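You operate a simulated robot arm through the tools that you are given. There is no shell and no other tool.

The job below is to be done with a simulated robot arm. You get a single attempt, and the scene is never put back.

## Task
Put things in order on the open top of the cabinet table. At the end: the silver pouch stands where the white finish card stood; the white finish card stands on top of the grey half mould with yellow tab (marked "3 rows"); the blue ring seal stands where the silver pouch stood; the purple tin stands where the small green bottle (marked "COLOUR") stood; the small green bottle stands on top of the flat brown block; whatever was shut is shut again. Leave all else as you found it, and nothing knocked over.

It is judged by the outcome, as a careful person would: the job done as asked, and still so three seconds after it is handed in. It fails if anything else is knocked over, pushed out of place, dropped, spilled or broken. A push-on lid holds only when it is set on centred and level and pressed home; a screw cap is set on level and turned clockwise until tight.

## Robot
A 6-joint arm with a two-finger parallel gripper, fixed in place. Base frame: the origin is at the foot of the arm, x ahead of it, y to its left, z up; the work surface is at about z = 0. Readings come in m, rad, newtons and seconds.
With the tool pointing down near the work surface it reaches from about 0.18 to 0.46 m from the base axis. Its first joint turns from -1.222 to 1.222 rad. Payload 1.9 kg.
The TCP is the grasp point between the finger pads, 0.023 m short of the fingertips. In the tool frame z runs along the fingers and y along their closing line. The gripper opens to 0.094 m. The fingers are 0.038 m wide and 0.01 m thick; the gripper's body (0.054 by 0.096 m) begins 0.039 m behind the TCP.
Orientation is told as [roll, pitch, yaw] about the base's x, y, z axes, in that order, counted from this pose: with the fingers straight down and closing along the base's y, the tool's x points along the base's -x, its y along +y and its z along -z.

## Interface
- The arm moves only by the tool send_rows. Its argument "increments" is a list of rows, each a list of 3 entries, a list of its own where there are three numbers: the turn, a rotation vector about the tool's x, y, z in units of 60 degrees (1.0 is 60 degrees), then the shift along the tool's x, y, z in units of 500 mm (1.0 is 500 mm), then the gripper command, from -1 (shut) to 1 (fully open), values between in proportion. In form: [[[ax, ay, az], [x, y, z], hand], ...]. A call has 1 to 20 rows; each row is the pose to reach, as a shift and turn from the pose commanded when the call began, along the tool's axes at that moment. A call with a number of a shift or a turn outside -1 to 1 is refused whole. Rows are played at 5 a second. More than 0.05 m and 0.15 rad between two rows, or a gripper value outside its range, and nothing of the call is played. Where a pose cannot be reached the arm comes as near as it can. A force on the tool above 40 N (or 10 N above the force at the start of the call, whichever is more), or a blocked arm, ends the call early, and 0.2 s more pass. Each finger travels about 0.108 m/s and halts on what it meets, pressing with about 29 N; the grip force reading is that of the motor and also rises with nothing between the fingers. The clock runs only during rows and for 0.2 s after the last one: add rows that repeat a pose to give the fingers time. It gives the time, the measured TCP pose, the force on the tool (base axes), the opening and the grip force at its end, in the units of the frame above (readings bear some noise), with the torque about the TCP (base axes, N m) and any sound that the robot's microphone picked up.
- Cameras (640 x 400 px; columns grow to the right, rows downward): "scene" is fixed at [0.061, 0.3246, 0.411]; the picture's right is [-0.67, -0.74, 0.00], its down [-0.51, 0.46, -0.72] and it looks along [0.54, -0.49, -0.69] (base axes); focal length 214 px, centre (320, 200). "wrist" rides on the gripper at [0.087, 0.016, -0.075] in the tool frame; the picture's right is [-0.18, 0.98, 0.00], its down [-0.58, -0.11, -0.81] and it looks along [-0.79, -0.15, 0.59] (tool axes); focal length 243 px, centre (320, 200).
- snapshot(camera): a new picture of that camera. No time passes.
- point_at(camera, pixels): there is no depth. For up to 12 entries [column, row, z] of the newest picture of that camera ("zoom" is the newest enlarged one), the place [x, y] in the base frame at which the ray of that pixel passes the height z, good to about 0.003 m. No time passes.
- inspect(camera, box): a new picture of the part [left, top, right, bottom] of that camera's present view, enlarged. No time passes.
- finish_job(): hands the job in; it is judged then, once.

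Unless the task says otherwise, let go and move clear before handing in.

The tools are called after "Emit:" as name(argument=value, ...) on one line, values as JSON. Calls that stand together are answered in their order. send_rows: Moves the arm, as the interface text tells. Its arguments: {"type":"object","properties":{"increments":{"type":"array","items":{"type":"array"}}},"required":["increments"]} The other tools are called the same way: snapshot (camera) takes a picture; point_at (camera, pixels) gives the place at which the rays of pixels pass given heights; inspect (camera, box) takes an enlarged picture of a part of a camera's view; finish_job () hands the job in.

At the start:

```text
clock: 0.0
tcp_pos: [0.2989, -0.1717, 0.3118]
orientation: [-0.001, -0.001, -0.001]
force: [0.5, -0.1, -0.1]
wrist_torque: [-0.02, 0.02, -0.02]
gripper_width: 0.0936
finger_force: 0.1
```

scene: 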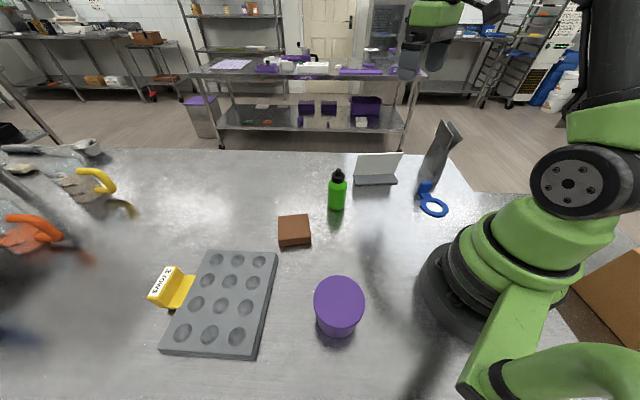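
wrist: 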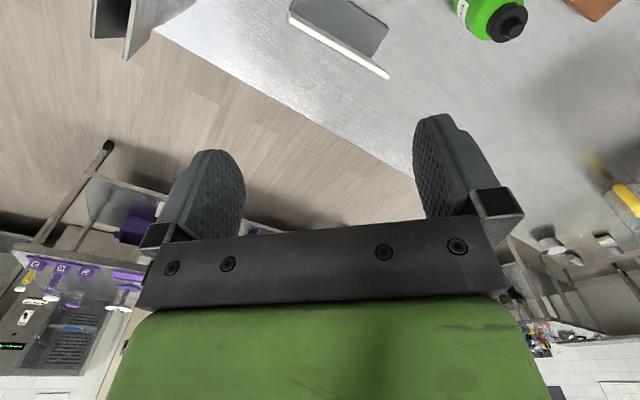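

The scene picture shows the mould with its yellow tab (about 220,300), the purple tin (339,305), the brown block (294,230), the green bottle (337,190), the white card on a stand (377,168), the silver pouch (438,155) and the blue ring (432,203). I'll enlarge these areas before moving anything.

Emit:
inspect(camera="scene", box=[320, 110, 480, 230])

Emit:
inspect(camera="scene", box=[140, 200, 380, 370])

Emit:
inspect(camera="wrist", box=[80, 0, 640, 120])

```text
3.33 times, centred on (400, 170) of scene
```

zoom: 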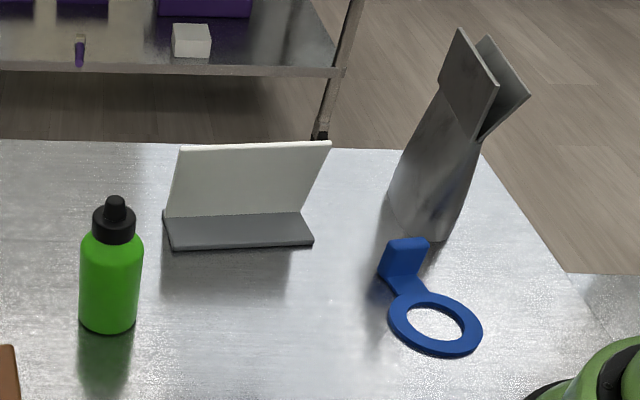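

```text
2.35 times, centred on (260, 285) of scene
```

zoom: 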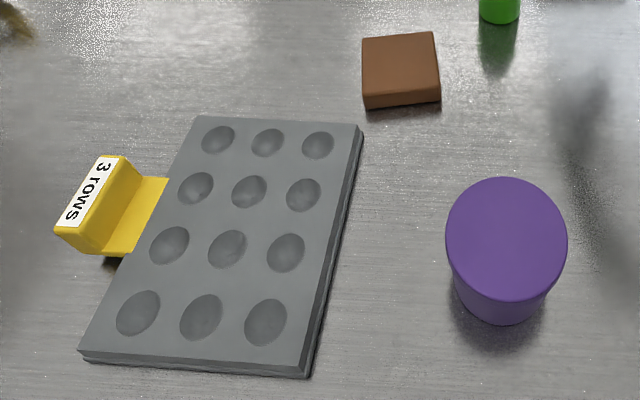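

```text
1.14 times, centred on (360, 60) of wrist
```

zoom: 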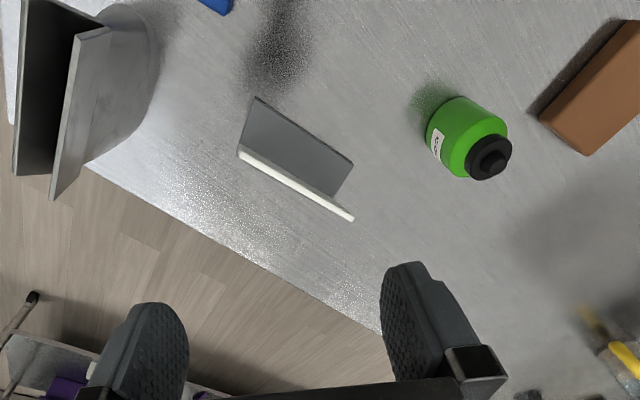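

The enlargements show the card in a grey foot, an open-mouthed pouch standing, a ring with an upright blue tab, a bottle with a black cap, and a mould with a yellow L-shaped tab. Next I'll get places on the table from the scene view.

Emit:
inspect(camera="scene", box=[320, 110, 480, 230])

Emit:
point_at(camera="zoom", pixels=[[163, 213, 0.005], [172, 251, 0.0], [314, 244, 0.0], [180, 148, 0.05], [330, 143, 0.05], [80, 325, 0.0], [135, 325, 0.0], [108, 333, 0.0], [388, 192, 0.0], [440, 240, 0.0], [389, 320, 0.0], [482, 335, 0.0]])

Emit:
point_at(camera="scene", pixels=[[278, 218, 0.02], [308, 214, 0.02], [311, 242, 0.02], [281, 247, 0.02], [281, 250, 0.0], [311, 246, 0.0], [339, 336, 0.0], [339, 277, 0.06], [206, 250, 0.02], [278, 253, 0.02], [256, 358, 0.0], [160, 352, 0.0]])

```text
3.33 times, centred on (400, 170) of scene
```

zoom: 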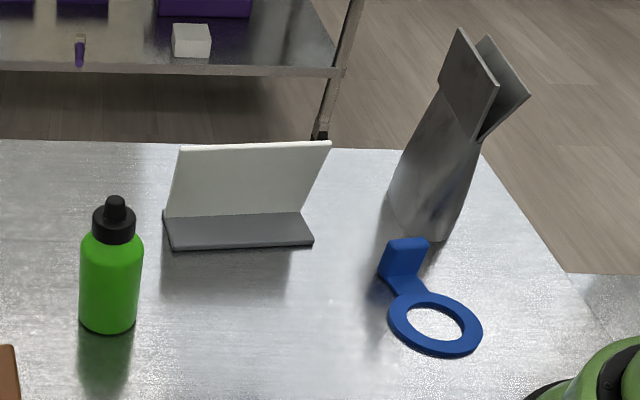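

```text
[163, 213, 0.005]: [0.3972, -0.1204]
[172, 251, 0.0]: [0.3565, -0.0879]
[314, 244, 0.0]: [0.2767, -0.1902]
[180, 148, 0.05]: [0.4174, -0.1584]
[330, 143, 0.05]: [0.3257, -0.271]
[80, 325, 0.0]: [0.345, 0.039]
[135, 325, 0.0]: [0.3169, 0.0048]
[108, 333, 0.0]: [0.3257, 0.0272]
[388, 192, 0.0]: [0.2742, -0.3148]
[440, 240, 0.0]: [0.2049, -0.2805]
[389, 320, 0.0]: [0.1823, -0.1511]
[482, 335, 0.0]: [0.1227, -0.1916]
```

```text
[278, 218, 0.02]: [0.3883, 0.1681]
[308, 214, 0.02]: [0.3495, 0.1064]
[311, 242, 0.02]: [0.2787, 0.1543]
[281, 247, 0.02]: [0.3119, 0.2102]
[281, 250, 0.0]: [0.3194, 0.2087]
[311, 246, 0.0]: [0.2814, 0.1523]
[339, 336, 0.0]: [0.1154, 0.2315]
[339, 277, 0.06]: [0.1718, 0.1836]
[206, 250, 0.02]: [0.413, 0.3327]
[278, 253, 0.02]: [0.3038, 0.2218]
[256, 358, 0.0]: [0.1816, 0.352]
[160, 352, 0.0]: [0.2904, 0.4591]
```

The table places put the pouch near (0.25,-0.30), the card near (0.33,-0.15), the bottle near (0.33,0.02), the block near (0.33,0.16) and the mould near (0.30,0.34). I need heights, so I'll take the wrist view's upper edge to triangulate against the scene view.

Emit:
inspect(camera="wrist", box=[0, 0, 640, 10])

Emit:
point_at(camera="scene", pixels=[[338, 170, 0.0], [338, 170, 0.1], [442, 119, 0.0], [442, 119, 0.1], [451, 121, 0.0], [451, 121, 0.1], [357, 154, 0.0], [357, 154, 0.1], [403, 153, 0.0], [403, 153, 0.1]])

```text
1.00 times, centred on (320, 5) of wrist (not enlarged: the box is as wide or as high as the picture)
```

zoom: 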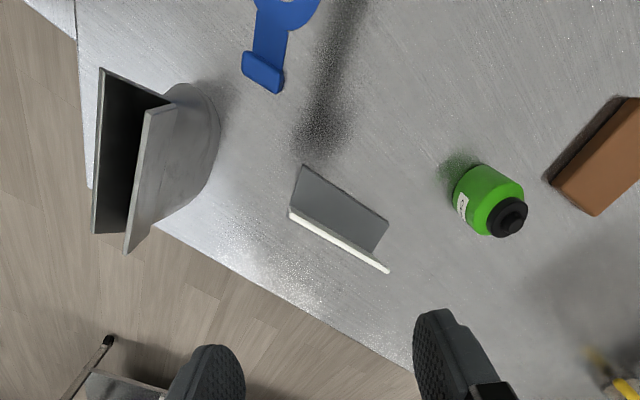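

```text
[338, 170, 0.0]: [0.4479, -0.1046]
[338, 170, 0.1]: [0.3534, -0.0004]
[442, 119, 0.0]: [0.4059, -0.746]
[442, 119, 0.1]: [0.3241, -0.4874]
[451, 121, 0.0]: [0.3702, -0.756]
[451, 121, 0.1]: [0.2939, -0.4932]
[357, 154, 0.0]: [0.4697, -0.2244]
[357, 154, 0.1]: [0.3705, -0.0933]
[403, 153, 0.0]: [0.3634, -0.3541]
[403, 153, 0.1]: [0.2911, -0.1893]
```

The wider wrist picture shows the pouch mouth (95-165,70-250), the card's top edge (291,213)-(388,269) and the bottle cap (511,220). I'll cast those rays at two heights to compare with the scene rays.

Emit:
point_at(camera="zoom", pixels=[[512, 222, 0.0], [512, 222, 0.1], [291, 213, 0.0], [291, 213, 0.1], [388, 270, 0.0], [388, 270, 0.1], [101, 70, 0.0], [101, 70, 0.1], [126, 253, 0.0], [126, 253, 0.1], [93, 234, 0.1], [168, 103, 0.1]])

Emit:
point_at(camera="zoom", pixels=[[303, 166, 0.005], [388, 220, 0.005], [375, 253, 0.005], [460, 180, 0.0], [490, 165, 0.0], [550, 180, 0.0], [627, 98, 0.0], [555, 182, 0.02], [597, 215, 0.02], [640, 98, 0.02], [220, 110, 0.0], [190, 205, 0.0]])

```text
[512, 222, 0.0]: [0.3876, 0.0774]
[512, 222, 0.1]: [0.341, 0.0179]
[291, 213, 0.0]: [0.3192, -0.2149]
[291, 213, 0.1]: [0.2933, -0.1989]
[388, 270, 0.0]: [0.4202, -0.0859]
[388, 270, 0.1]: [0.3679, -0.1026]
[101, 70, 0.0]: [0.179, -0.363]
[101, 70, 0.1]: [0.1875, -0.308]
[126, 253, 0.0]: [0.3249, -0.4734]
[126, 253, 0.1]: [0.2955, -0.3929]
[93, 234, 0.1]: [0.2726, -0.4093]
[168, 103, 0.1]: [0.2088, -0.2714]
```

```text
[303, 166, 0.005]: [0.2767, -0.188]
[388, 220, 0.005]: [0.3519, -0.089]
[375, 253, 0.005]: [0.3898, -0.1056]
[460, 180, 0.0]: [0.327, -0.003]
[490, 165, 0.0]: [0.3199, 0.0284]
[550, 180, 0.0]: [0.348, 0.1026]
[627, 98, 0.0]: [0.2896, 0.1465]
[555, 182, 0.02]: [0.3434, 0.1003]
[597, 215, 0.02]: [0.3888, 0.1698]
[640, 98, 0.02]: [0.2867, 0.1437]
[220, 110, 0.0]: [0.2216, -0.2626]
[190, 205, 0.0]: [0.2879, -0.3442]
```

Triangulating puts the bottle top at z≈0.113 near (0.337,0.012), the card's top edge at z≈0.094 from (0.295,-0.200) to (0.372,-0.101), and the pouch mouth at z≈0.153. I'll try enlarging the region above the wrist frame for a closer look at the pouch and card.

Emit:
inspect(camera="wrist", box=[60, -140, 300, 10])

Emit:
inspect(camera="wrist", box=[270, 0, 410, 88])

Emit:
inspect(camera="scene", box=[300, 255, 380, 350])

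```text
refused: -140 is not a number from 0 to 400
```

```text
4.55 times, centred on (340, 44) of wrist
```

zoom: 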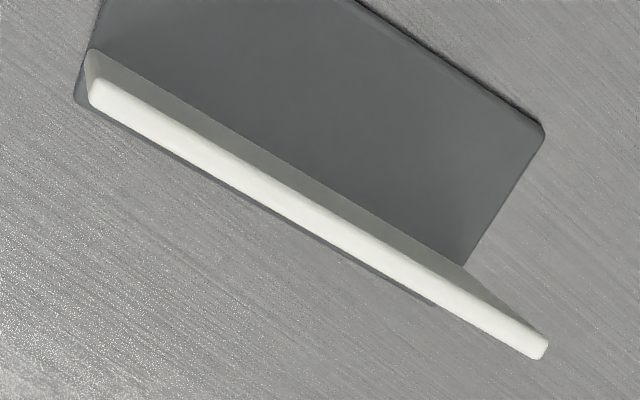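

```text
4.21 times, centred on (340, 302) of scene
```

zoom: 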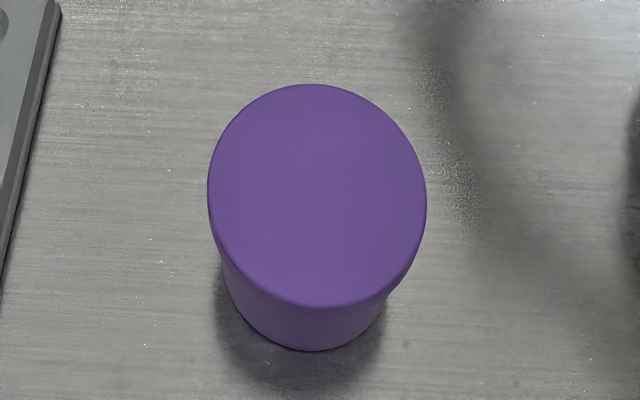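

The card's top edge sits nearer the camera than its base line does, so the card seems to lean over its foot. I'll move above the pouch with the camera looking along the card (yaw about 60°) to see the lean.

Emit:
send_rows(increments=[[[0, 0, -0.125], [0.011, -0.022, 0.0155], 1], [[0, 0, -0.25], [0.022, -0.044, 0.031], 1], [[0, 0, -0.375], [0.033, -0.066, 0.0465], 1], [[0, 0, -0.5], [0.044, -0.088, 0.062], 1], [[0, 0, -0.625], [0.055, -0.11, 0.0775], 1], [[0, 0, -0.75], [0.066, -0.132, 0.093], 1], [[0, 0, -0.875], [0.077, -0.154, 0.1085], 1], [[0, 0, -1.0], [0.088, -0.176, 0.124], 1], [[0, 0, -1.0], [0.088, -0.176, 0.124], 1]])

Emit:
inspect(camera="wrist", box=[0, 0, 640, 10])

Emit:
snapshot(camera="wrist")

```text
clock: 2.0
tcp_pos: [0.2541, -0.2604, 0.2494]
orientation: [-0.003, -0.001, 1.046]
force: [0.5, -0.4, 0.2]
wrist_torque: [-0.01, 0.02, 0.01]
gripper_width: 0.0941
finger_force: 0.0
```

```text
1.00 times, centred on (320, 5) of wrist (not enlarged: the box is as wide or as high as the picture)
```

zoom: 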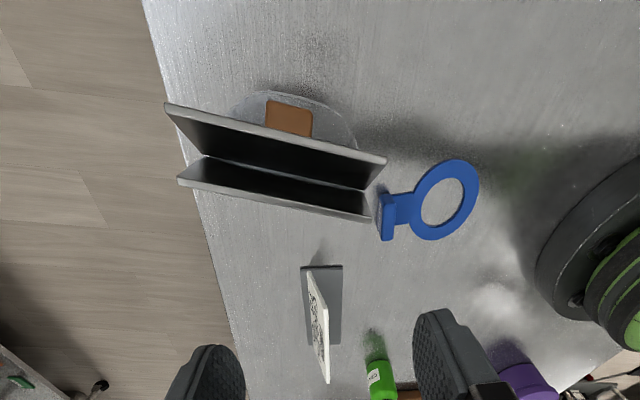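

```text
taken
```

wrist: 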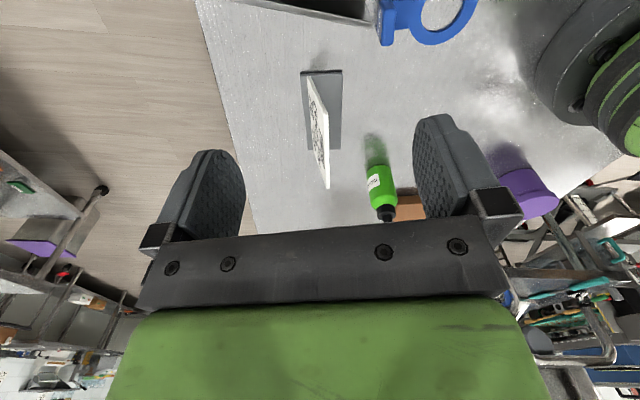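

From here the card (310-340,70-185) shows print on its far face and leans toward its foot; the pouch is seen from above with two open flaps (165-385,100-220). I'll enlarge both.

Emit:
inspect(camera="wrist", box=[240, 60, 400, 160])

Emit:
point_at(camera="zoom", pixels=[[250, 46, 0.005], [408, 44, 0.005], [404, 355, 0.005], [262, 75, 0.094], [352, 510, 0.094]])

Emit:
inspect(camera="wrist", box=[140, 0, 500, 2])

```text
4.00 times, centred on (320, 110) of wrist
```

zoom: 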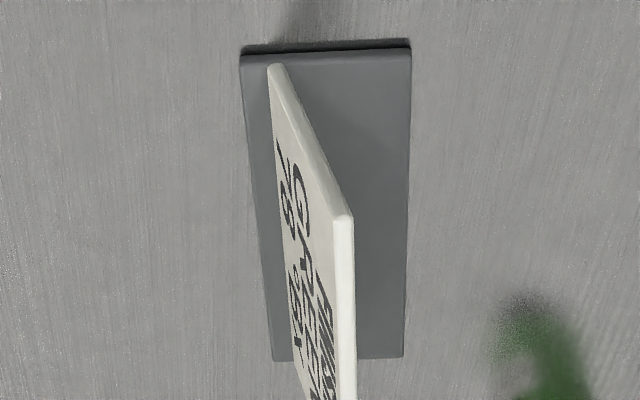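

```text
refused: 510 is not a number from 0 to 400
```

```text
1.78 times, centred on (320, 1) of wrist
```

zoom: 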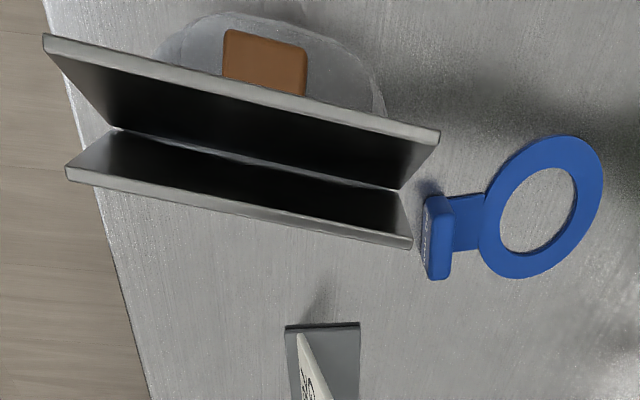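

The card stands near the back of its foot and leans over the foot; the pouch is an open V with a label. I'll cast rays for the card's foot corners and edges, and for the pouch and ring outlines.

Emit:
point_at(camera="zoom", pixels=[[44, 36, 0.153], [438, 134, 0.153], [68, 172, 0.153], [411, 245, 0.153], [122, 129, 0.13], [398, 189, 0.13], [160, 50, 0.0], [383, 105, 0.0], [480, 208, 0.004], [602, 180, 0.004], [555, 137, 0.004], [512, 277, 0.004]])

Emit:
inspect(camera="wrist", box=[240, 60, 400, 160])

Emit:
point_at(camera="zoom", pixels=[[240, 56, 0.006], [411, 52, 0.006], [404, 357, 0.0], [273, 361, 0.0], [270, 68, 0.006], [343, 216, 0.08], [343, 216, 0.094], [352, 220, 0.094], [333, 222, 0.094]])

Emit:
point_at(camera="wrist", pixels=[[328, 186, 0.08], [328, 186, 0.094], [386, 215, 0.1], [386, 215, 0.12]])

```text
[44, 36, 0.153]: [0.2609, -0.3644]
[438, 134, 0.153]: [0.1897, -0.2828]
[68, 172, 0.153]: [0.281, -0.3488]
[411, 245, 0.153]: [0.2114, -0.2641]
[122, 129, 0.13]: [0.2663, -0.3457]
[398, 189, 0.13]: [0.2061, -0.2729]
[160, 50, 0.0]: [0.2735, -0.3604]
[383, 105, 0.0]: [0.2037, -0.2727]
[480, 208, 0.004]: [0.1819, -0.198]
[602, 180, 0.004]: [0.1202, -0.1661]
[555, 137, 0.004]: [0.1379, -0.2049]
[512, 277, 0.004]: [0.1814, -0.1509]
```

```text
4.00 times, centred on (320, 110) of wrist
```

zoom: 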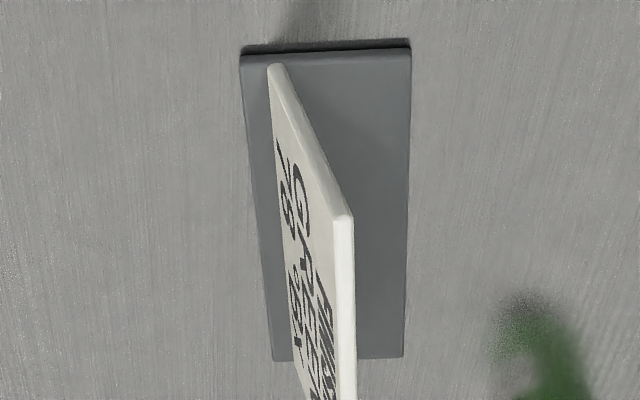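

```text
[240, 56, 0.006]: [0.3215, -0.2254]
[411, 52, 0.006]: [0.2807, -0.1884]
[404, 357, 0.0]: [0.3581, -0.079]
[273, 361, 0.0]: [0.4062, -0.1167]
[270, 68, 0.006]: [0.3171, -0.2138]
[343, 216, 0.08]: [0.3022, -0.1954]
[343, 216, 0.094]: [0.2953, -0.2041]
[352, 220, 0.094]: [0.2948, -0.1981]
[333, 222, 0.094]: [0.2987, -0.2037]
```

```text
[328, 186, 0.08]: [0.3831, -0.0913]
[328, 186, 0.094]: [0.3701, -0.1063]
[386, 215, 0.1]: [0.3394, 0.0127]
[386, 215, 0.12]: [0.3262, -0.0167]
```

The card's base line is near (0.317,-0.214) and its top corner near (0.297,-0.202), so it leans about 15° toward the arm. The pouch mouth edges run at about 129° and are about 27 mm apart; I'll triangulate the V bottom and the ring's tab.

Emit:
inspect(camera="wrist", box=[140, 0, 500, 2])

Emit:
point_at(camera="zoom", pixels=[[398, 189, 0.0], [398, 189, 0.1], [438, 134, 0.0], [438, 134, 0.1], [411, 245, 0.0], [411, 245, 0.1], [428, 200, 0.0], [428, 200, 0.05], [437, 280, 0.0], [437, 280, 0.05], [453, 205, 0.05], [450, 272, 0.05]])

Emit:
inspect(camera="scene", box=[390, 110, 480, 220])

```text
1.78 times, centred on (320, 1) of wrist
```

zoom: 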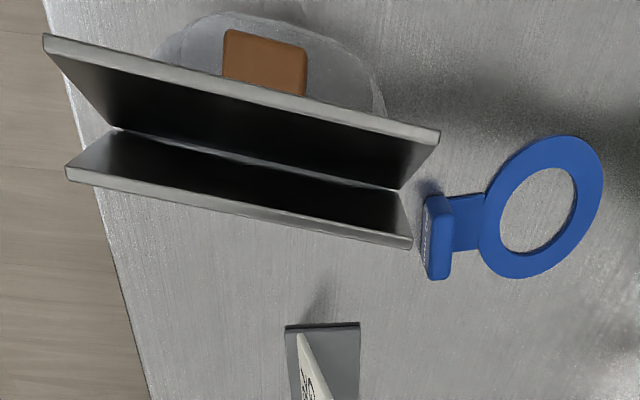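

```text
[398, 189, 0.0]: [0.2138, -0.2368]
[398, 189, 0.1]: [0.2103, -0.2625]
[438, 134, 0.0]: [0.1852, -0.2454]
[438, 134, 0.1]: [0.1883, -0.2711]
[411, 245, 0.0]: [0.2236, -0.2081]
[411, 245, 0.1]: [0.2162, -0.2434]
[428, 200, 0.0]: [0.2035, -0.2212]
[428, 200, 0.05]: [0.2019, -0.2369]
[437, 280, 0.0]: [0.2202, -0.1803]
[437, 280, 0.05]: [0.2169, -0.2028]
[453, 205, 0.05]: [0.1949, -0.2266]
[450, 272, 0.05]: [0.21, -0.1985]
```

```text
3.64 times, centred on (435, 165) of scene
```

zoom: 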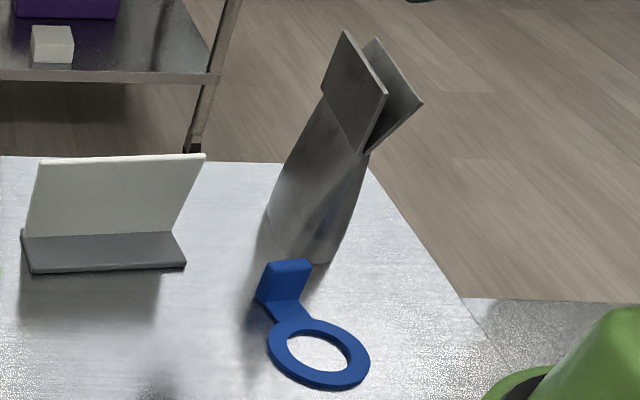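

Emit:
inspect(camera="scene", box=[420, 115, 470, 185])

Emit:
inspect(camera="scene", box=[415, 170, 455, 222])

```text
5.71 times, centred on (445, 150) of scene
```

zoom: 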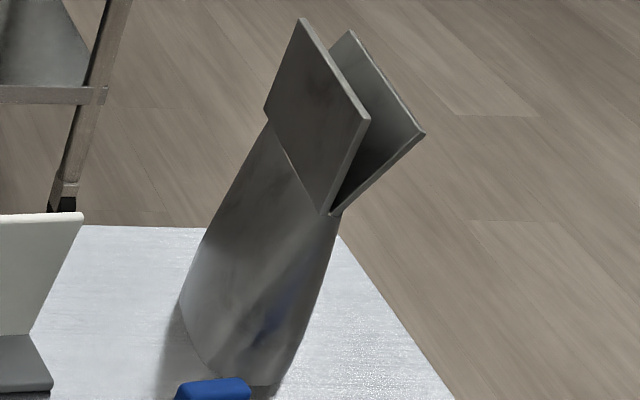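

```text
7.69 times, centred on (435, 196) of scene
```

zoom: 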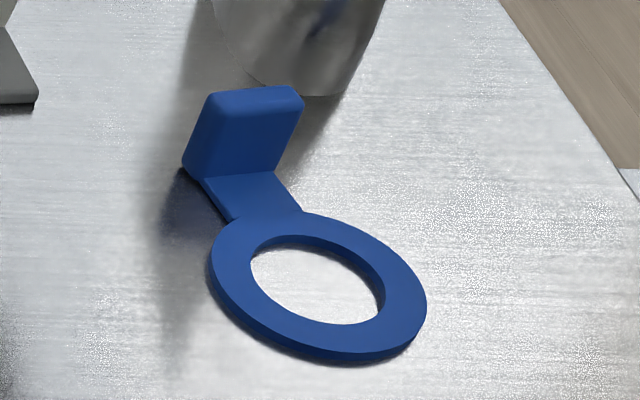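

The pouch is a wedge that narrows to a line at about (325,213) in that enlargement and then opens into two flaps. I'll cast scene rays for the V bottom, the flap corners and the blue tab's top to solve heights.

Emit:
point_at(camera="scene", pixels=[[445.9, 152.3, 0.0], [445.9, 152.3, 0.1], [453.75, 136, 0.0], [453.75, 136, 0.1], [463.2, 138.4, 0.0], [463.2, 138.4, 0.1], [421, 182, 0.0], [421, 182, 0.05], [433, 182.5, 0.0], [433, 182.5, 0.05], [437, 217, 0.0], [420.5, 163, 0.0]])

```text
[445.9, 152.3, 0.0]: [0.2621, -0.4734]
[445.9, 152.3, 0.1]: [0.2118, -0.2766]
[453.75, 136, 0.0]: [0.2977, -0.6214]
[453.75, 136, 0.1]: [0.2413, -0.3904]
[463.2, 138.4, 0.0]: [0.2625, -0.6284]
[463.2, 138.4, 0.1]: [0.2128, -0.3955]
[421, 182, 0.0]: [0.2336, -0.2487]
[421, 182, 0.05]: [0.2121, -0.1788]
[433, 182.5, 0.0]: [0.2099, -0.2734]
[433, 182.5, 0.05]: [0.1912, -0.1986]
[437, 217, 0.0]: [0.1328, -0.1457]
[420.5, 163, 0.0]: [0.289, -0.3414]
```

The V bottom solves to z≈0.106, the flap tops to 0.148-0.155 and the blue tab top to about 0.035. The card comes first, so I'll move above it at yaw 53° with the tool tilted 15° to match its lean, staying high.

Emit:
send_rows(increments=[[[0.0357, 0.0022, 0.0166], [-0.0391, 0.0049, 0.0099], 1], [[0.0713, 0.0044, 0.0331], [-0.0783, 0.0099, 0.0198], 1], [[0.107, 0.0066, 0.0497], [-0.1174, 0.0148, 0.0297], 1], [[0.1427, 0.0087, 0.0663], [-0.1566, 0.0198, 0.0395], 1], [[0.1784, 0.0109, 0.0829], [-0.1957, 0.0247, 0.0494], 1], [[0.214, 0.0131, 0.0994], [-0.2349, 0.0297, 0.0593], 1], [[0.2497, 0.0153, 0.116], [-0.274, 0.0346, 0.0692], 1], [[0.2497, 0.0153, 0.116], [-0.274, 0.0346, 0.0692], 1], [[0.2497, 0.0153, 0.116], [-0.274, 0.0346, 0.0692], 1]])

Emit:
inspect(camera="wrist", box=[0, 0, 640, 10])

Emit:
inspect(camera="scene", box=[300, 60, 480, 220])

```text
clock: 4.0
tcp_pos: [0.3083, -0.1329, 0.2135]
orientation: [-0.264, 0.001, 0.922]
force: [-1.0, -0.8, -0.4]
wrist_torque: [-0.01, -0.01, 0.0]
gripper_width: 0.0938
finger_force: 0.1
```

```text
1.00 times, centred on (320, 5) of wrist (not enlarged: the box is as wide or as high as the picture)
```

zoom: 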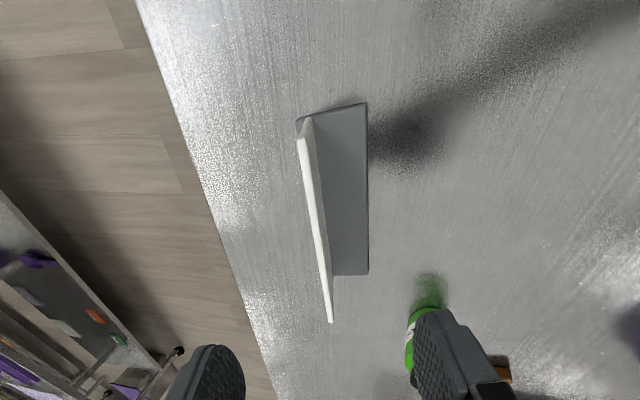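

```text
2.50 times, centred on (390, 140) of scene
```

zoom: 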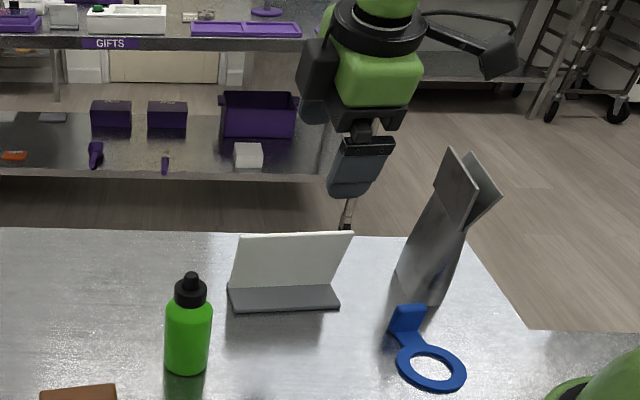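

The tilt reads -0.264 rad and yaw 0.922, matching the lean plan. I'll check the card's top edge (302,137)-(330,320) from this pose before going down.

Emit:
point_at(camera="zoom", pixels=[[300, 139, 0.094], [310, 137, 0.094], [327, 321, 0.094], [334, 320, 0.094], [300, 120, 0.006], [366, 104, 0.006], [368, 274, 0.006], [316, 118, 0.006]])

Emit:
inspect(camera="wrist", box=[280, 0, 360, 130])

```text
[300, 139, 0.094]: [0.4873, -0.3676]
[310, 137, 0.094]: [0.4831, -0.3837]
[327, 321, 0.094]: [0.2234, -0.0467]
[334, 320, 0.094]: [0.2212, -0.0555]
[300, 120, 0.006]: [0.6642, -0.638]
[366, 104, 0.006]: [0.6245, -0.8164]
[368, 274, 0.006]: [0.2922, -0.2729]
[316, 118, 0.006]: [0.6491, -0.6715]
```

```text
3.08 times, centred on (320, 65) of wrist
```

zoom: 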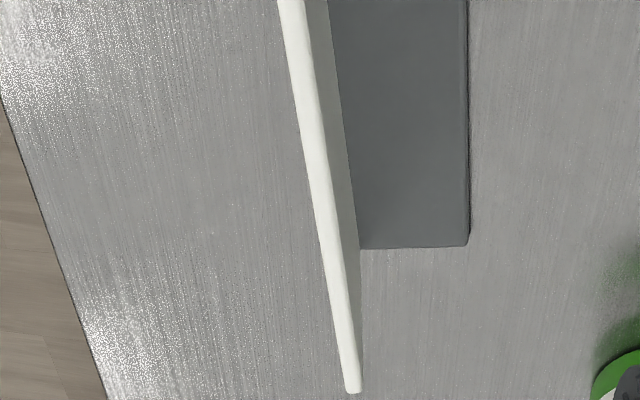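

Those rays were read against the scene enlargement by mistake. I'll retake the wide wrist view and cast them again.

Emit:
inspect(camera="wrist", box=[0, 0, 640, 10])

Emit:
point_at(camera="zoom", pixels=[[300, 139, 0.094], [310, 137, 0.094], [327, 321, 0.094], [334, 320, 0.094], [300, 120, 0.006], [366, 104, 0.006], [368, 274, 0.006], [316, 118, 0.006], [300, 139, 0.084], [327, 321, 0.084]])

```text
1.00 times, centred on (320, 5) of wrist (not enlarged: the box is as wide or as high as the picture)
```

zoom: 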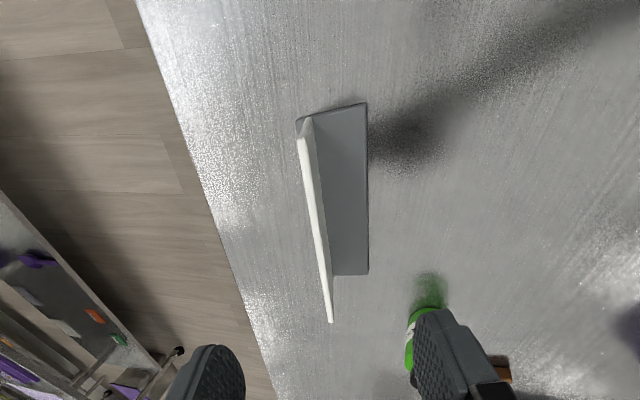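

```text
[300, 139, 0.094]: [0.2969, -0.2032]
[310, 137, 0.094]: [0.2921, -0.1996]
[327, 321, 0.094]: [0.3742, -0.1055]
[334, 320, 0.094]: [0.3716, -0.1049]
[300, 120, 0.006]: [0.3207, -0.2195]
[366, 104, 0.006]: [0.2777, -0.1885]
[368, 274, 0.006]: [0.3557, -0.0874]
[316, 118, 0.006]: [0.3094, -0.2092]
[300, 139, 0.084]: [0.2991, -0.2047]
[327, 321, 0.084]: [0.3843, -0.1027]
```

From here the card's top centre comes out at (0.3337,-0.1533), and the tool axis passes within about 1 mm of it. I'll slide down along the tool axis by 0.149 m.

Emit:
send_rows(increments=[[[0, 0, 0], [0, 0, 0.04], 1], [[0, 0, 0], [0, 0, 0.08], 1], [[0, 0, 0], [0, 0, 0.12], 1], [[0, 0, 0], [0, 0, 0.16], 1], [[0, 0, 0], [0, 0, 0.195], 1], [[0, 0, 0], [0, 0, 0.225], 1], [[0, 0, 0], [0, 0, 0.255], 1], [[0, 0, 0], [0, 0, 0.28], 1], [[0, 0, 0], [0, 0, 0.298], 1], [[0, 0, 0], [0, 0, 0.298], 1]])

Emit:
inspect(camera="wrist", box=[0, 0, 640, 10])

Emit:
inspect(camera="scene", box=[330, 90, 450, 200])

```text
clock: 6.2
tcp_pos: [0.3396, -0.1561, 0.0712]
orientation: [-0.263, 0.0, 0.922]
force: [0.1, -0.1, -0.2]
wrist_torque: [-0.01, 0.01, -0.02]
gripper_width: 0.0938
finger_force: 0.1
```

```text
1.00 times, centred on (320, 5) of wrist (not enlarged: the box is as wide or as high as the picture)
```

zoom: 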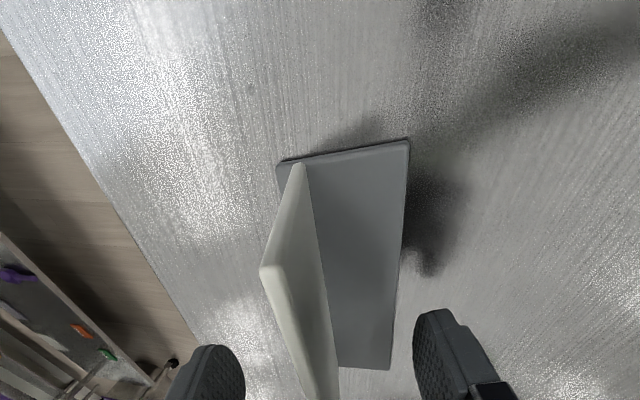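

```text
3.64 times, centred on (390, 145) of scene
```

zoom: 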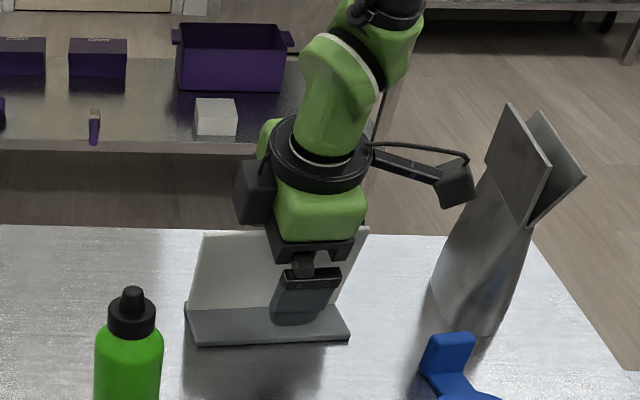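

The fingers straddle the card with the card between them, and the camera arm is clear of the pouch. I'll close the gripper.

Emit:
send_rows(increments=[[[0, 0, 0], [0, 0, 0], 0.4], [[0, 0, 0], [0, 0, 0], -0.2], [[0, 0, 0], [0, 0, 0], -0.6], [[0, 0, 0], [0, 0, 0], -1], [[0, 0, 0], [0, 0, 0], -1], [[0, 0, 0], [0, 0, 0], -1]])

Emit:
inspect(camera="scene", box=[330, 90, 450, 200])

Emit:
inspect(camera="wrist", box=[0, 0, 640, 10])

```text
clock: 7.6
tcp_pos: [0.3389, -0.156, 0.0708]
orientation: [-0.264, -0.001, 0.925]
force: [0.0, 0.4, 4.9]
wrist_torque: [-0.11, 0.25, 0.03]
gripper_width: 0.0055
finger_force: 28.6
```

```text
3.64 times, centred on (390, 145) of scene
```

zoom: 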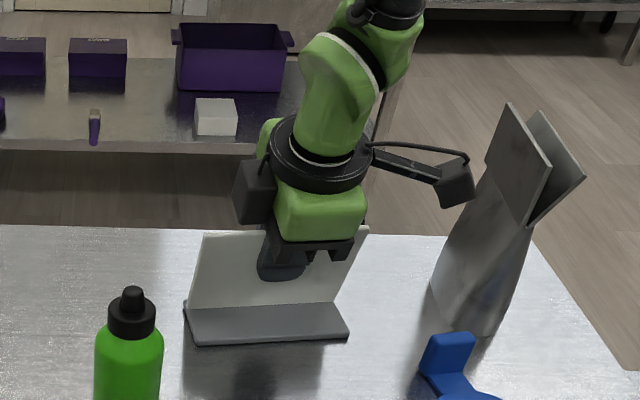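

```text
1.00 times, centred on (320, 5) of wrist (not enlarged: the box is as wide or as high as the picture)
```

zoom: 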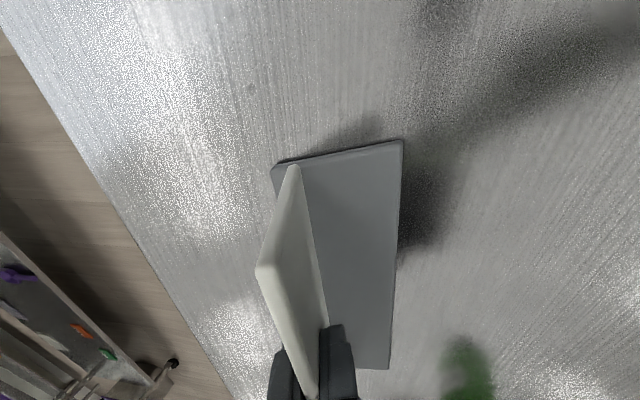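

The grip holds the card at 5.5 mm opening. I'll lift straight up 0.18 m in base axes and check the hold.

Emit:
send_rows(increments=[[[0, 0, 0], [0, -0.0052, -0.0193], -1], [[0, 0, 0], [0, -0.0155, -0.058], -1], [[0, 0, 0], [0, -0.0311, -0.116], -1], [[0, 0, 0], [0, -0.0466, -0.174], -1], [[0, 0, 0], [0, -0.0622, -0.232], -1], [[0, 0, 0], [0, -0.0777, -0.29], -1], [[0, 0, 0], [0, -0.0932, -0.348], -1], [[0, 0, 0], [0, -0.0932, -0.348], -1]])

Emit:
snapshot(camera="scene")

Emit:
inspect(camera="wrist", box=[0, 0, 640, 10])

```text
clock: 9.4
tcp_pos: [0.3355, -0.159, 0.2529]
orientation: [-0.265, 0.0, 0.923]
force: [-0.2, 0.1, -1.1]
wrist_torque: [0.02, -0.01, -0.03]
gripper_width: 0.0055
finger_force: 28.7
```

```text
taken
```

scene: 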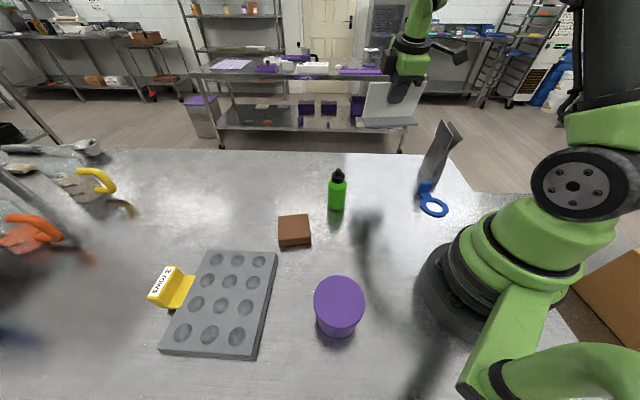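

```text
1.00 times, centred on (320, 5) of wrist (not enlarged: the box is as wide or as high as the picture)
```

zoom: 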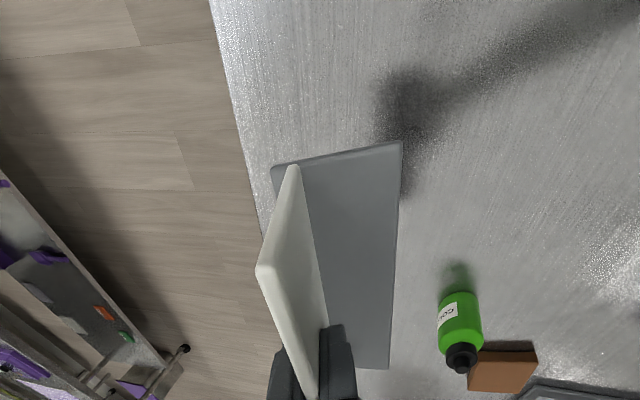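

The card is held level and clear, and the other things have not moved. I'll swing across at z≈0.26 toward (0.33,0.08) while turning 40°, as the first leg to the mould.

Emit:
send_rows(increments=[[[0, -0.0174, -0.0643], [-0.0375, 0.0283, -0.0091], -1], [[0, -0.0348, -0.1286], [-0.075, 0.0566, -0.0182], -1], [[0, -0.0522, -0.1929], [-0.1124, 0.0849, -0.0272], -1], [[0, -0.0696, -0.2572], [-0.1499, 0.1132, -0.0363], -1], [[0, -0.087, -0.3215], [-0.1874, 0.1415, -0.0454], -1], [[0, -0.1044, -0.3858], [-0.2249, 0.1698, -0.0545], -1], [[0, -0.1218, -0.4501], [-0.2624, 0.1981, -0.0636], -1], [[0, -0.1392, -0.5144], [-0.2998, 0.2264, -0.0726], -1], [[0, -0.1566, -0.5787], [-0.3373, 0.2547, -0.0817], -1], [[0, -0.174, -0.643], [-0.3748, 0.283, -0.0908], -1], [[0, -0.174, -0.643], [-0.3748, 0.283, -0.0908], -1]])

Emit:
inspect(camera="wrist", box=[0, 0, 640, 10])

Emit:
snapshot(camera="wrist")

```text
clock: 11.8
tcp_pos: [0.3351, 0.0828, 0.2594]
orientation: [-0.261, 0.001, 1.623]
force: [0.1, -0.3, -0.1]
wrist_torque: [-0.01, 0.01, 0.04]
gripper_width: 0.0055
finger_force: 28.6
```

```text
1.00 times, centred on (320, 5) of wrist (not enlarged: the box is as wide or as high as the picture)
```

zoom: 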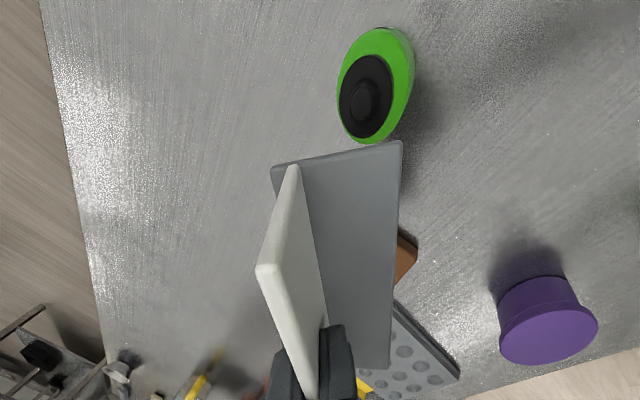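

```text
taken
```

wrist: 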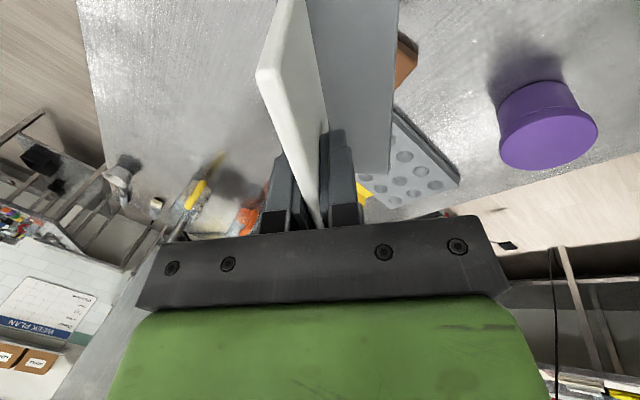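

The card is still held at 5.5 mm; this view also shows the tin has a wider lid over a narrower body. I'll look closely at the mould's edges in the scene view to get its thickness and corners.

Emit:
inspect(camera="scene", box=[145, 300, 275, 375])

Emit:
inspect(camera="scene", box=[145, 235, 295, 325])

```text
4.92 times, centred on (210, 338) of scene
```

zoom: 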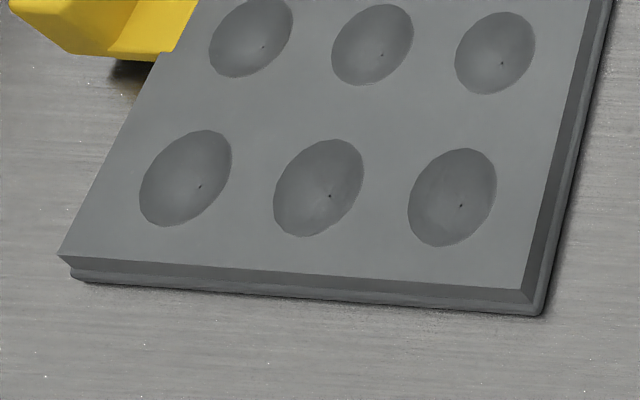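

```text
4.27 times, centred on (220, 280) of scene
```

zoom: 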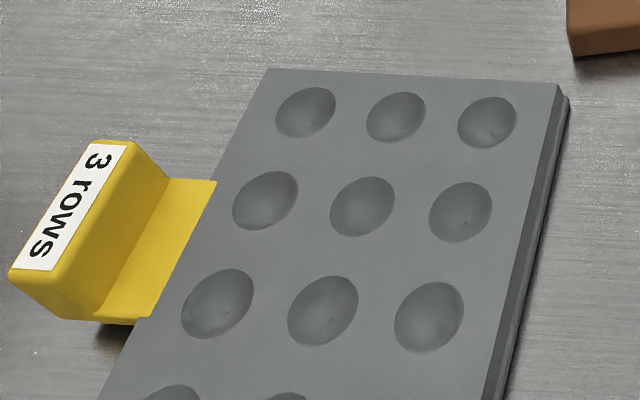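

The mould has a flat top with a small step below. I'll triangulate its two visible corners between the wrist and scene views to get the top height.

Emit:
inspect(camera="wrist", box=[380, 95, 480, 200])

Emit:
point_at(camera="scene", pixels=[[253.3, 356.3, 0.0], [253.3, 356.3, 0.04], [276.2, 253.1, 0.0], [276.2, 253.1, 0.04], [156.8, 349.2, 0.0], [156.8, 349.2, 0.04], [207.4, 249.2, 0.0], [207.4, 249.2, 0.04]])

```text
3.81 times, centred on (430, 148) of wrist
```

zoom: 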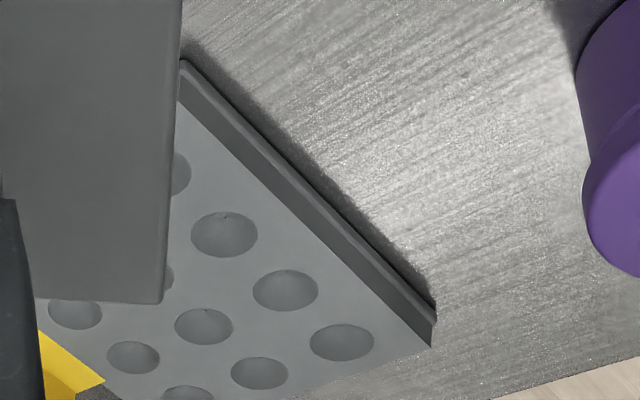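

```text
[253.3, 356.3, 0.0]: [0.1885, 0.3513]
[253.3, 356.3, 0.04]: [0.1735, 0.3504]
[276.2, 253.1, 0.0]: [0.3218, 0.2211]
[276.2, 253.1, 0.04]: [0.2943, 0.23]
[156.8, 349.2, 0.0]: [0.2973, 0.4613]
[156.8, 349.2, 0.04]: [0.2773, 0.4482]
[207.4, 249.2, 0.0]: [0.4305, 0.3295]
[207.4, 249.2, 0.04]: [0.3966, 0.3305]
```

Emit:
point_at(camera="zoom", pixels=[[430, 347, 0.0], [430, 347, 0.02], [430, 347, 0.04], [436, 306, 0.0], [180, 62, 0.0], [180, 102, 0.02], [180, 102, 0.03]])

```text
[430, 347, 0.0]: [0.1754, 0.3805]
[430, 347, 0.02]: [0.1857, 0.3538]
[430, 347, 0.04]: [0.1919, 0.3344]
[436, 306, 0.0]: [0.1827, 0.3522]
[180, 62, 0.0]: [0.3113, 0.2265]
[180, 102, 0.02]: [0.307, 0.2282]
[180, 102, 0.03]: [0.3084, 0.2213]
```

The mould top comes out near z=0.02, with its centre near (0.298,0.340) and its long side at about 135°. I'll carry the card to above (0.285,0.328) at z=0.20, turned to lie along the long side.

Emit:
send_rows(increments=[[[0, -0.0181, -0.0676], [-0.0495, 0.0104, 0.0097], -1], [[0, -0.0361, -0.1352], [-0.099, 0.0208, 0.0193], -1], [[0, -0.0542, -0.2029], [-0.1485, 0.0311, 0.029], -1], [[0, -0.0722, -0.2705], [-0.198, 0.0415, 0.0386], -1], [[0, -0.0903, -0.3381], [-0.2475, 0.0519, 0.0483], -1], [[0, -0.1084, -0.4057], [-0.297, 0.0623, 0.058], -1], [[0, -0.1264, -0.4733], [-0.3465, 0.0727, 0.0676], -1], [[0, -0.1445, -0.541], [-0.396, 0.083, 0.0773], -1], [[0, -0.1625, -0.6086], [-0.4455, 0.0934, 0.0869], -1], [[0, -0.1806, -0.6762], [-0.495, 0.1038, 0.0966], -1], [[0, -0.1806, -0.6762], [-0.495, 0.1038, 0.0966], -1]])

Emit:
snapshot(camera="scene")

Emit:
inspect(camera="wrist", box=[0, 0, 640, 10])

```text
clock: 14.2
tcp_pos: [0.284, 0.3277, 0.1987]
orientation: [-0.261, 0.0, 2.356]
force: [-0.8, 0.2, -0.4]
wrist_torque: [-0.02, 0.01, 0.0]
gripper_width: 0.0054
finger_force: 28.7
```

```text
taken
```

scene: 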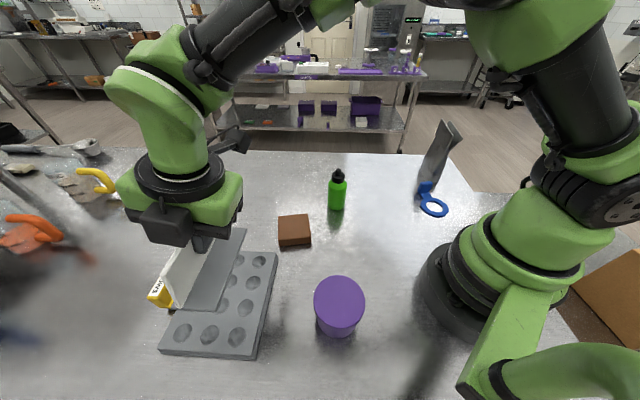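

```text
1.00 times, centred on (320, 5) of wrist (not enlarged: the box is as wide or as high as the picture)
```

zoom: 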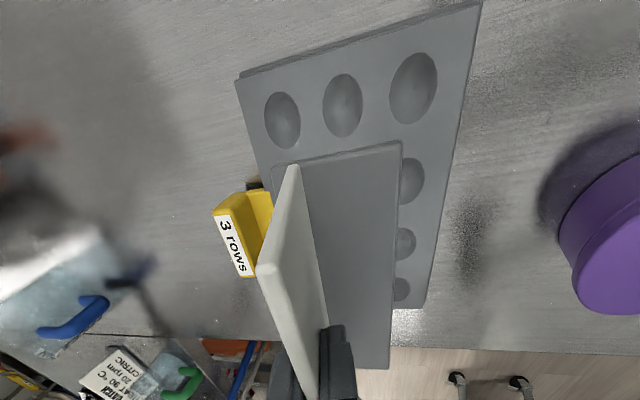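

The foot sits over the mould plate well inside its edges, and the tab (240,230) is clear. I'll lower straight down by 0.103 m to just above the expected contact.

Emit:
send_rows(increments=[[[0, 0, 0], [0, 0.0077, 0.029], -1], [[0, 0, 0], [0, 0.0155, 0.058], -1], [[0, 0, 0], [0, 0.0232, 0.087], -1], [[0, 0, 0], [0, 0.031, 0.116], -1], [[0, 0, 0], [0, 0.0387, 0.145], -1], [[0, 0, 0], [0, 0.0452, 0.169], -1], [[0, 0, 0], [0, 0.0501, 0.1875], -1], [[0, 0, 0], [0, 0.0531, 0.199], -1], [[0, 0, 0], [0, 0.0531, 0.199], -1]])

Emit:
inspect(camera="scene", box=[130, 200, 300, 370])

Emit:
inspect(camera="wrist", box=[0, 0, 640, 10])

```text
clock: 16.2
tcp_pos: [0.2829, 0.3277, 0.0959]
orientation: [-0.263, 0.0, 2.353]
force: [-0.6, -0.8, -0.1]
wrist_torque: [0.0, 0.02, 0.04]
gripper_width: 0.0058
finger_force: 28.9
```

```text
2.35 times, centred on (215, 285) of scene
```

zoom: 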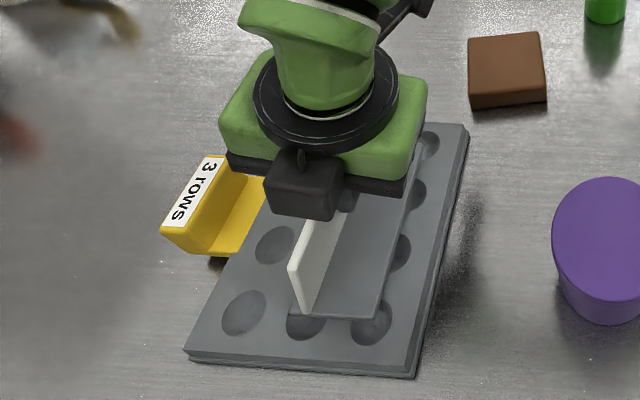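

```text
1.00 times, centred on (320, 5) of wrist (not enlarged: the box is as wide or as high as the picture)
```

zoom: 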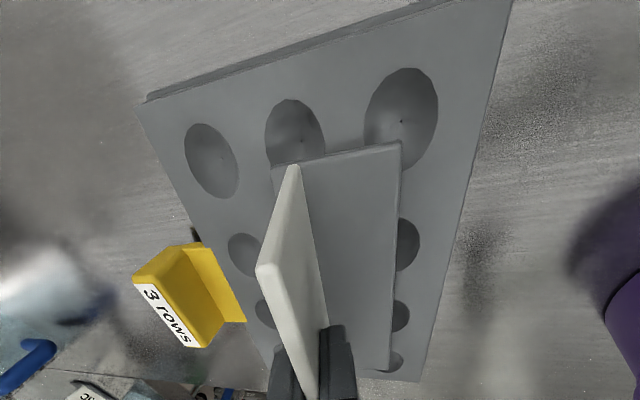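

The foot is just above the mould with no contact force yet. I'll lower in millimetre steps and watch the force.

Emit:
send_rows(increments=[[[0, 0, 0], [0, 0.0005, 0.0019], -1], [[0, 0, 0], [0, 0.001, 0.0039], -1], [[0, 0, 0], [0, 0.0015, 0.0058], -1], [[0, 0, 0], [0, 0.0015, 0.0058], -1]])

```text
clock: 17.2
tcp_pos: [0.2841, 0.329, 0.0936]
orientation: [-0.266, -0.001, 2.354]
force: [-1.4, 0.1, 11.1]
wrist_torque: [-0.18, 0.21, -0.01]
gripper_width: 0.0053
finger_force: 29.4
```

The force rose to 11 N at z=0.0936, so the foot is resting on the mould. I'll open the fingers in place.

Emit:
send_rows(increments=[[[0, 0, 0], [0, 0, 0], -0.7], [[0, 0, 0], [0, 0, 0], -0.3], [[0, 0, 0], [0, 0, 0], 0.2], [[0, 0, 0], [0, 0, 0], 0.6], [[0, 0, 0], [0, 0, 0], 0.6], [[0, 0, 0], [0, 0, 0], 0.6]])

Emit:
inspect(camera="wrist", box=[0, 0, 640, 10])

Emit:
inspect(camera="scene", box=[130, 200, 300, 370])

```text
clock: 18.6
tcp_pos: [0.283, 0.3281, 0.0926]
orientation: [-0.263, 0.0, 2.355]
force: [-0.1, -0.1, 0.1]
wrist_torque: [0.01, -0.02, -0.01]
gripper_width: 0.0752
finger_force: 0.0
```

```text
1.00 times, centred on (320, 5) of wrist (not enlarged: the box is as wide or as high as the picture)
```

zoom: 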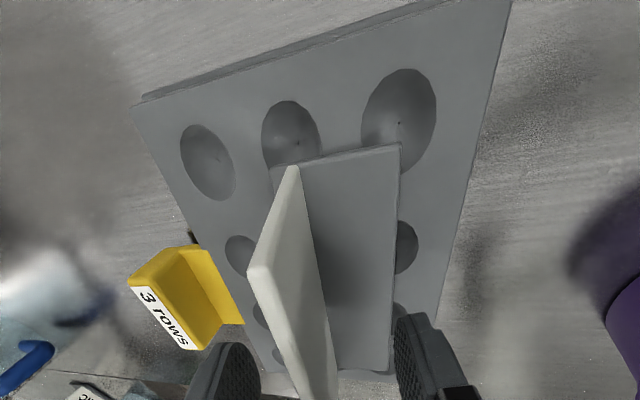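

```text
2.35 times, centred on (215, 285) of scene
```

zoom: 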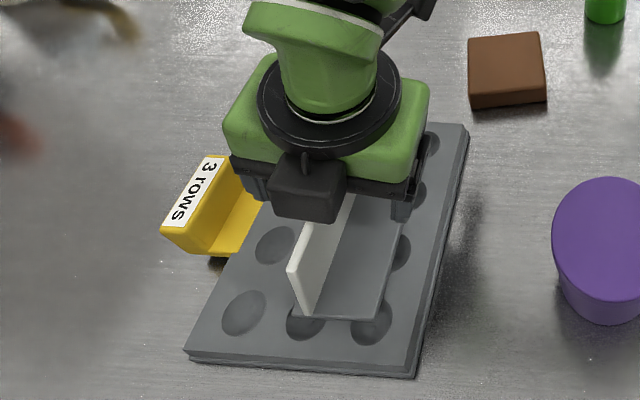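

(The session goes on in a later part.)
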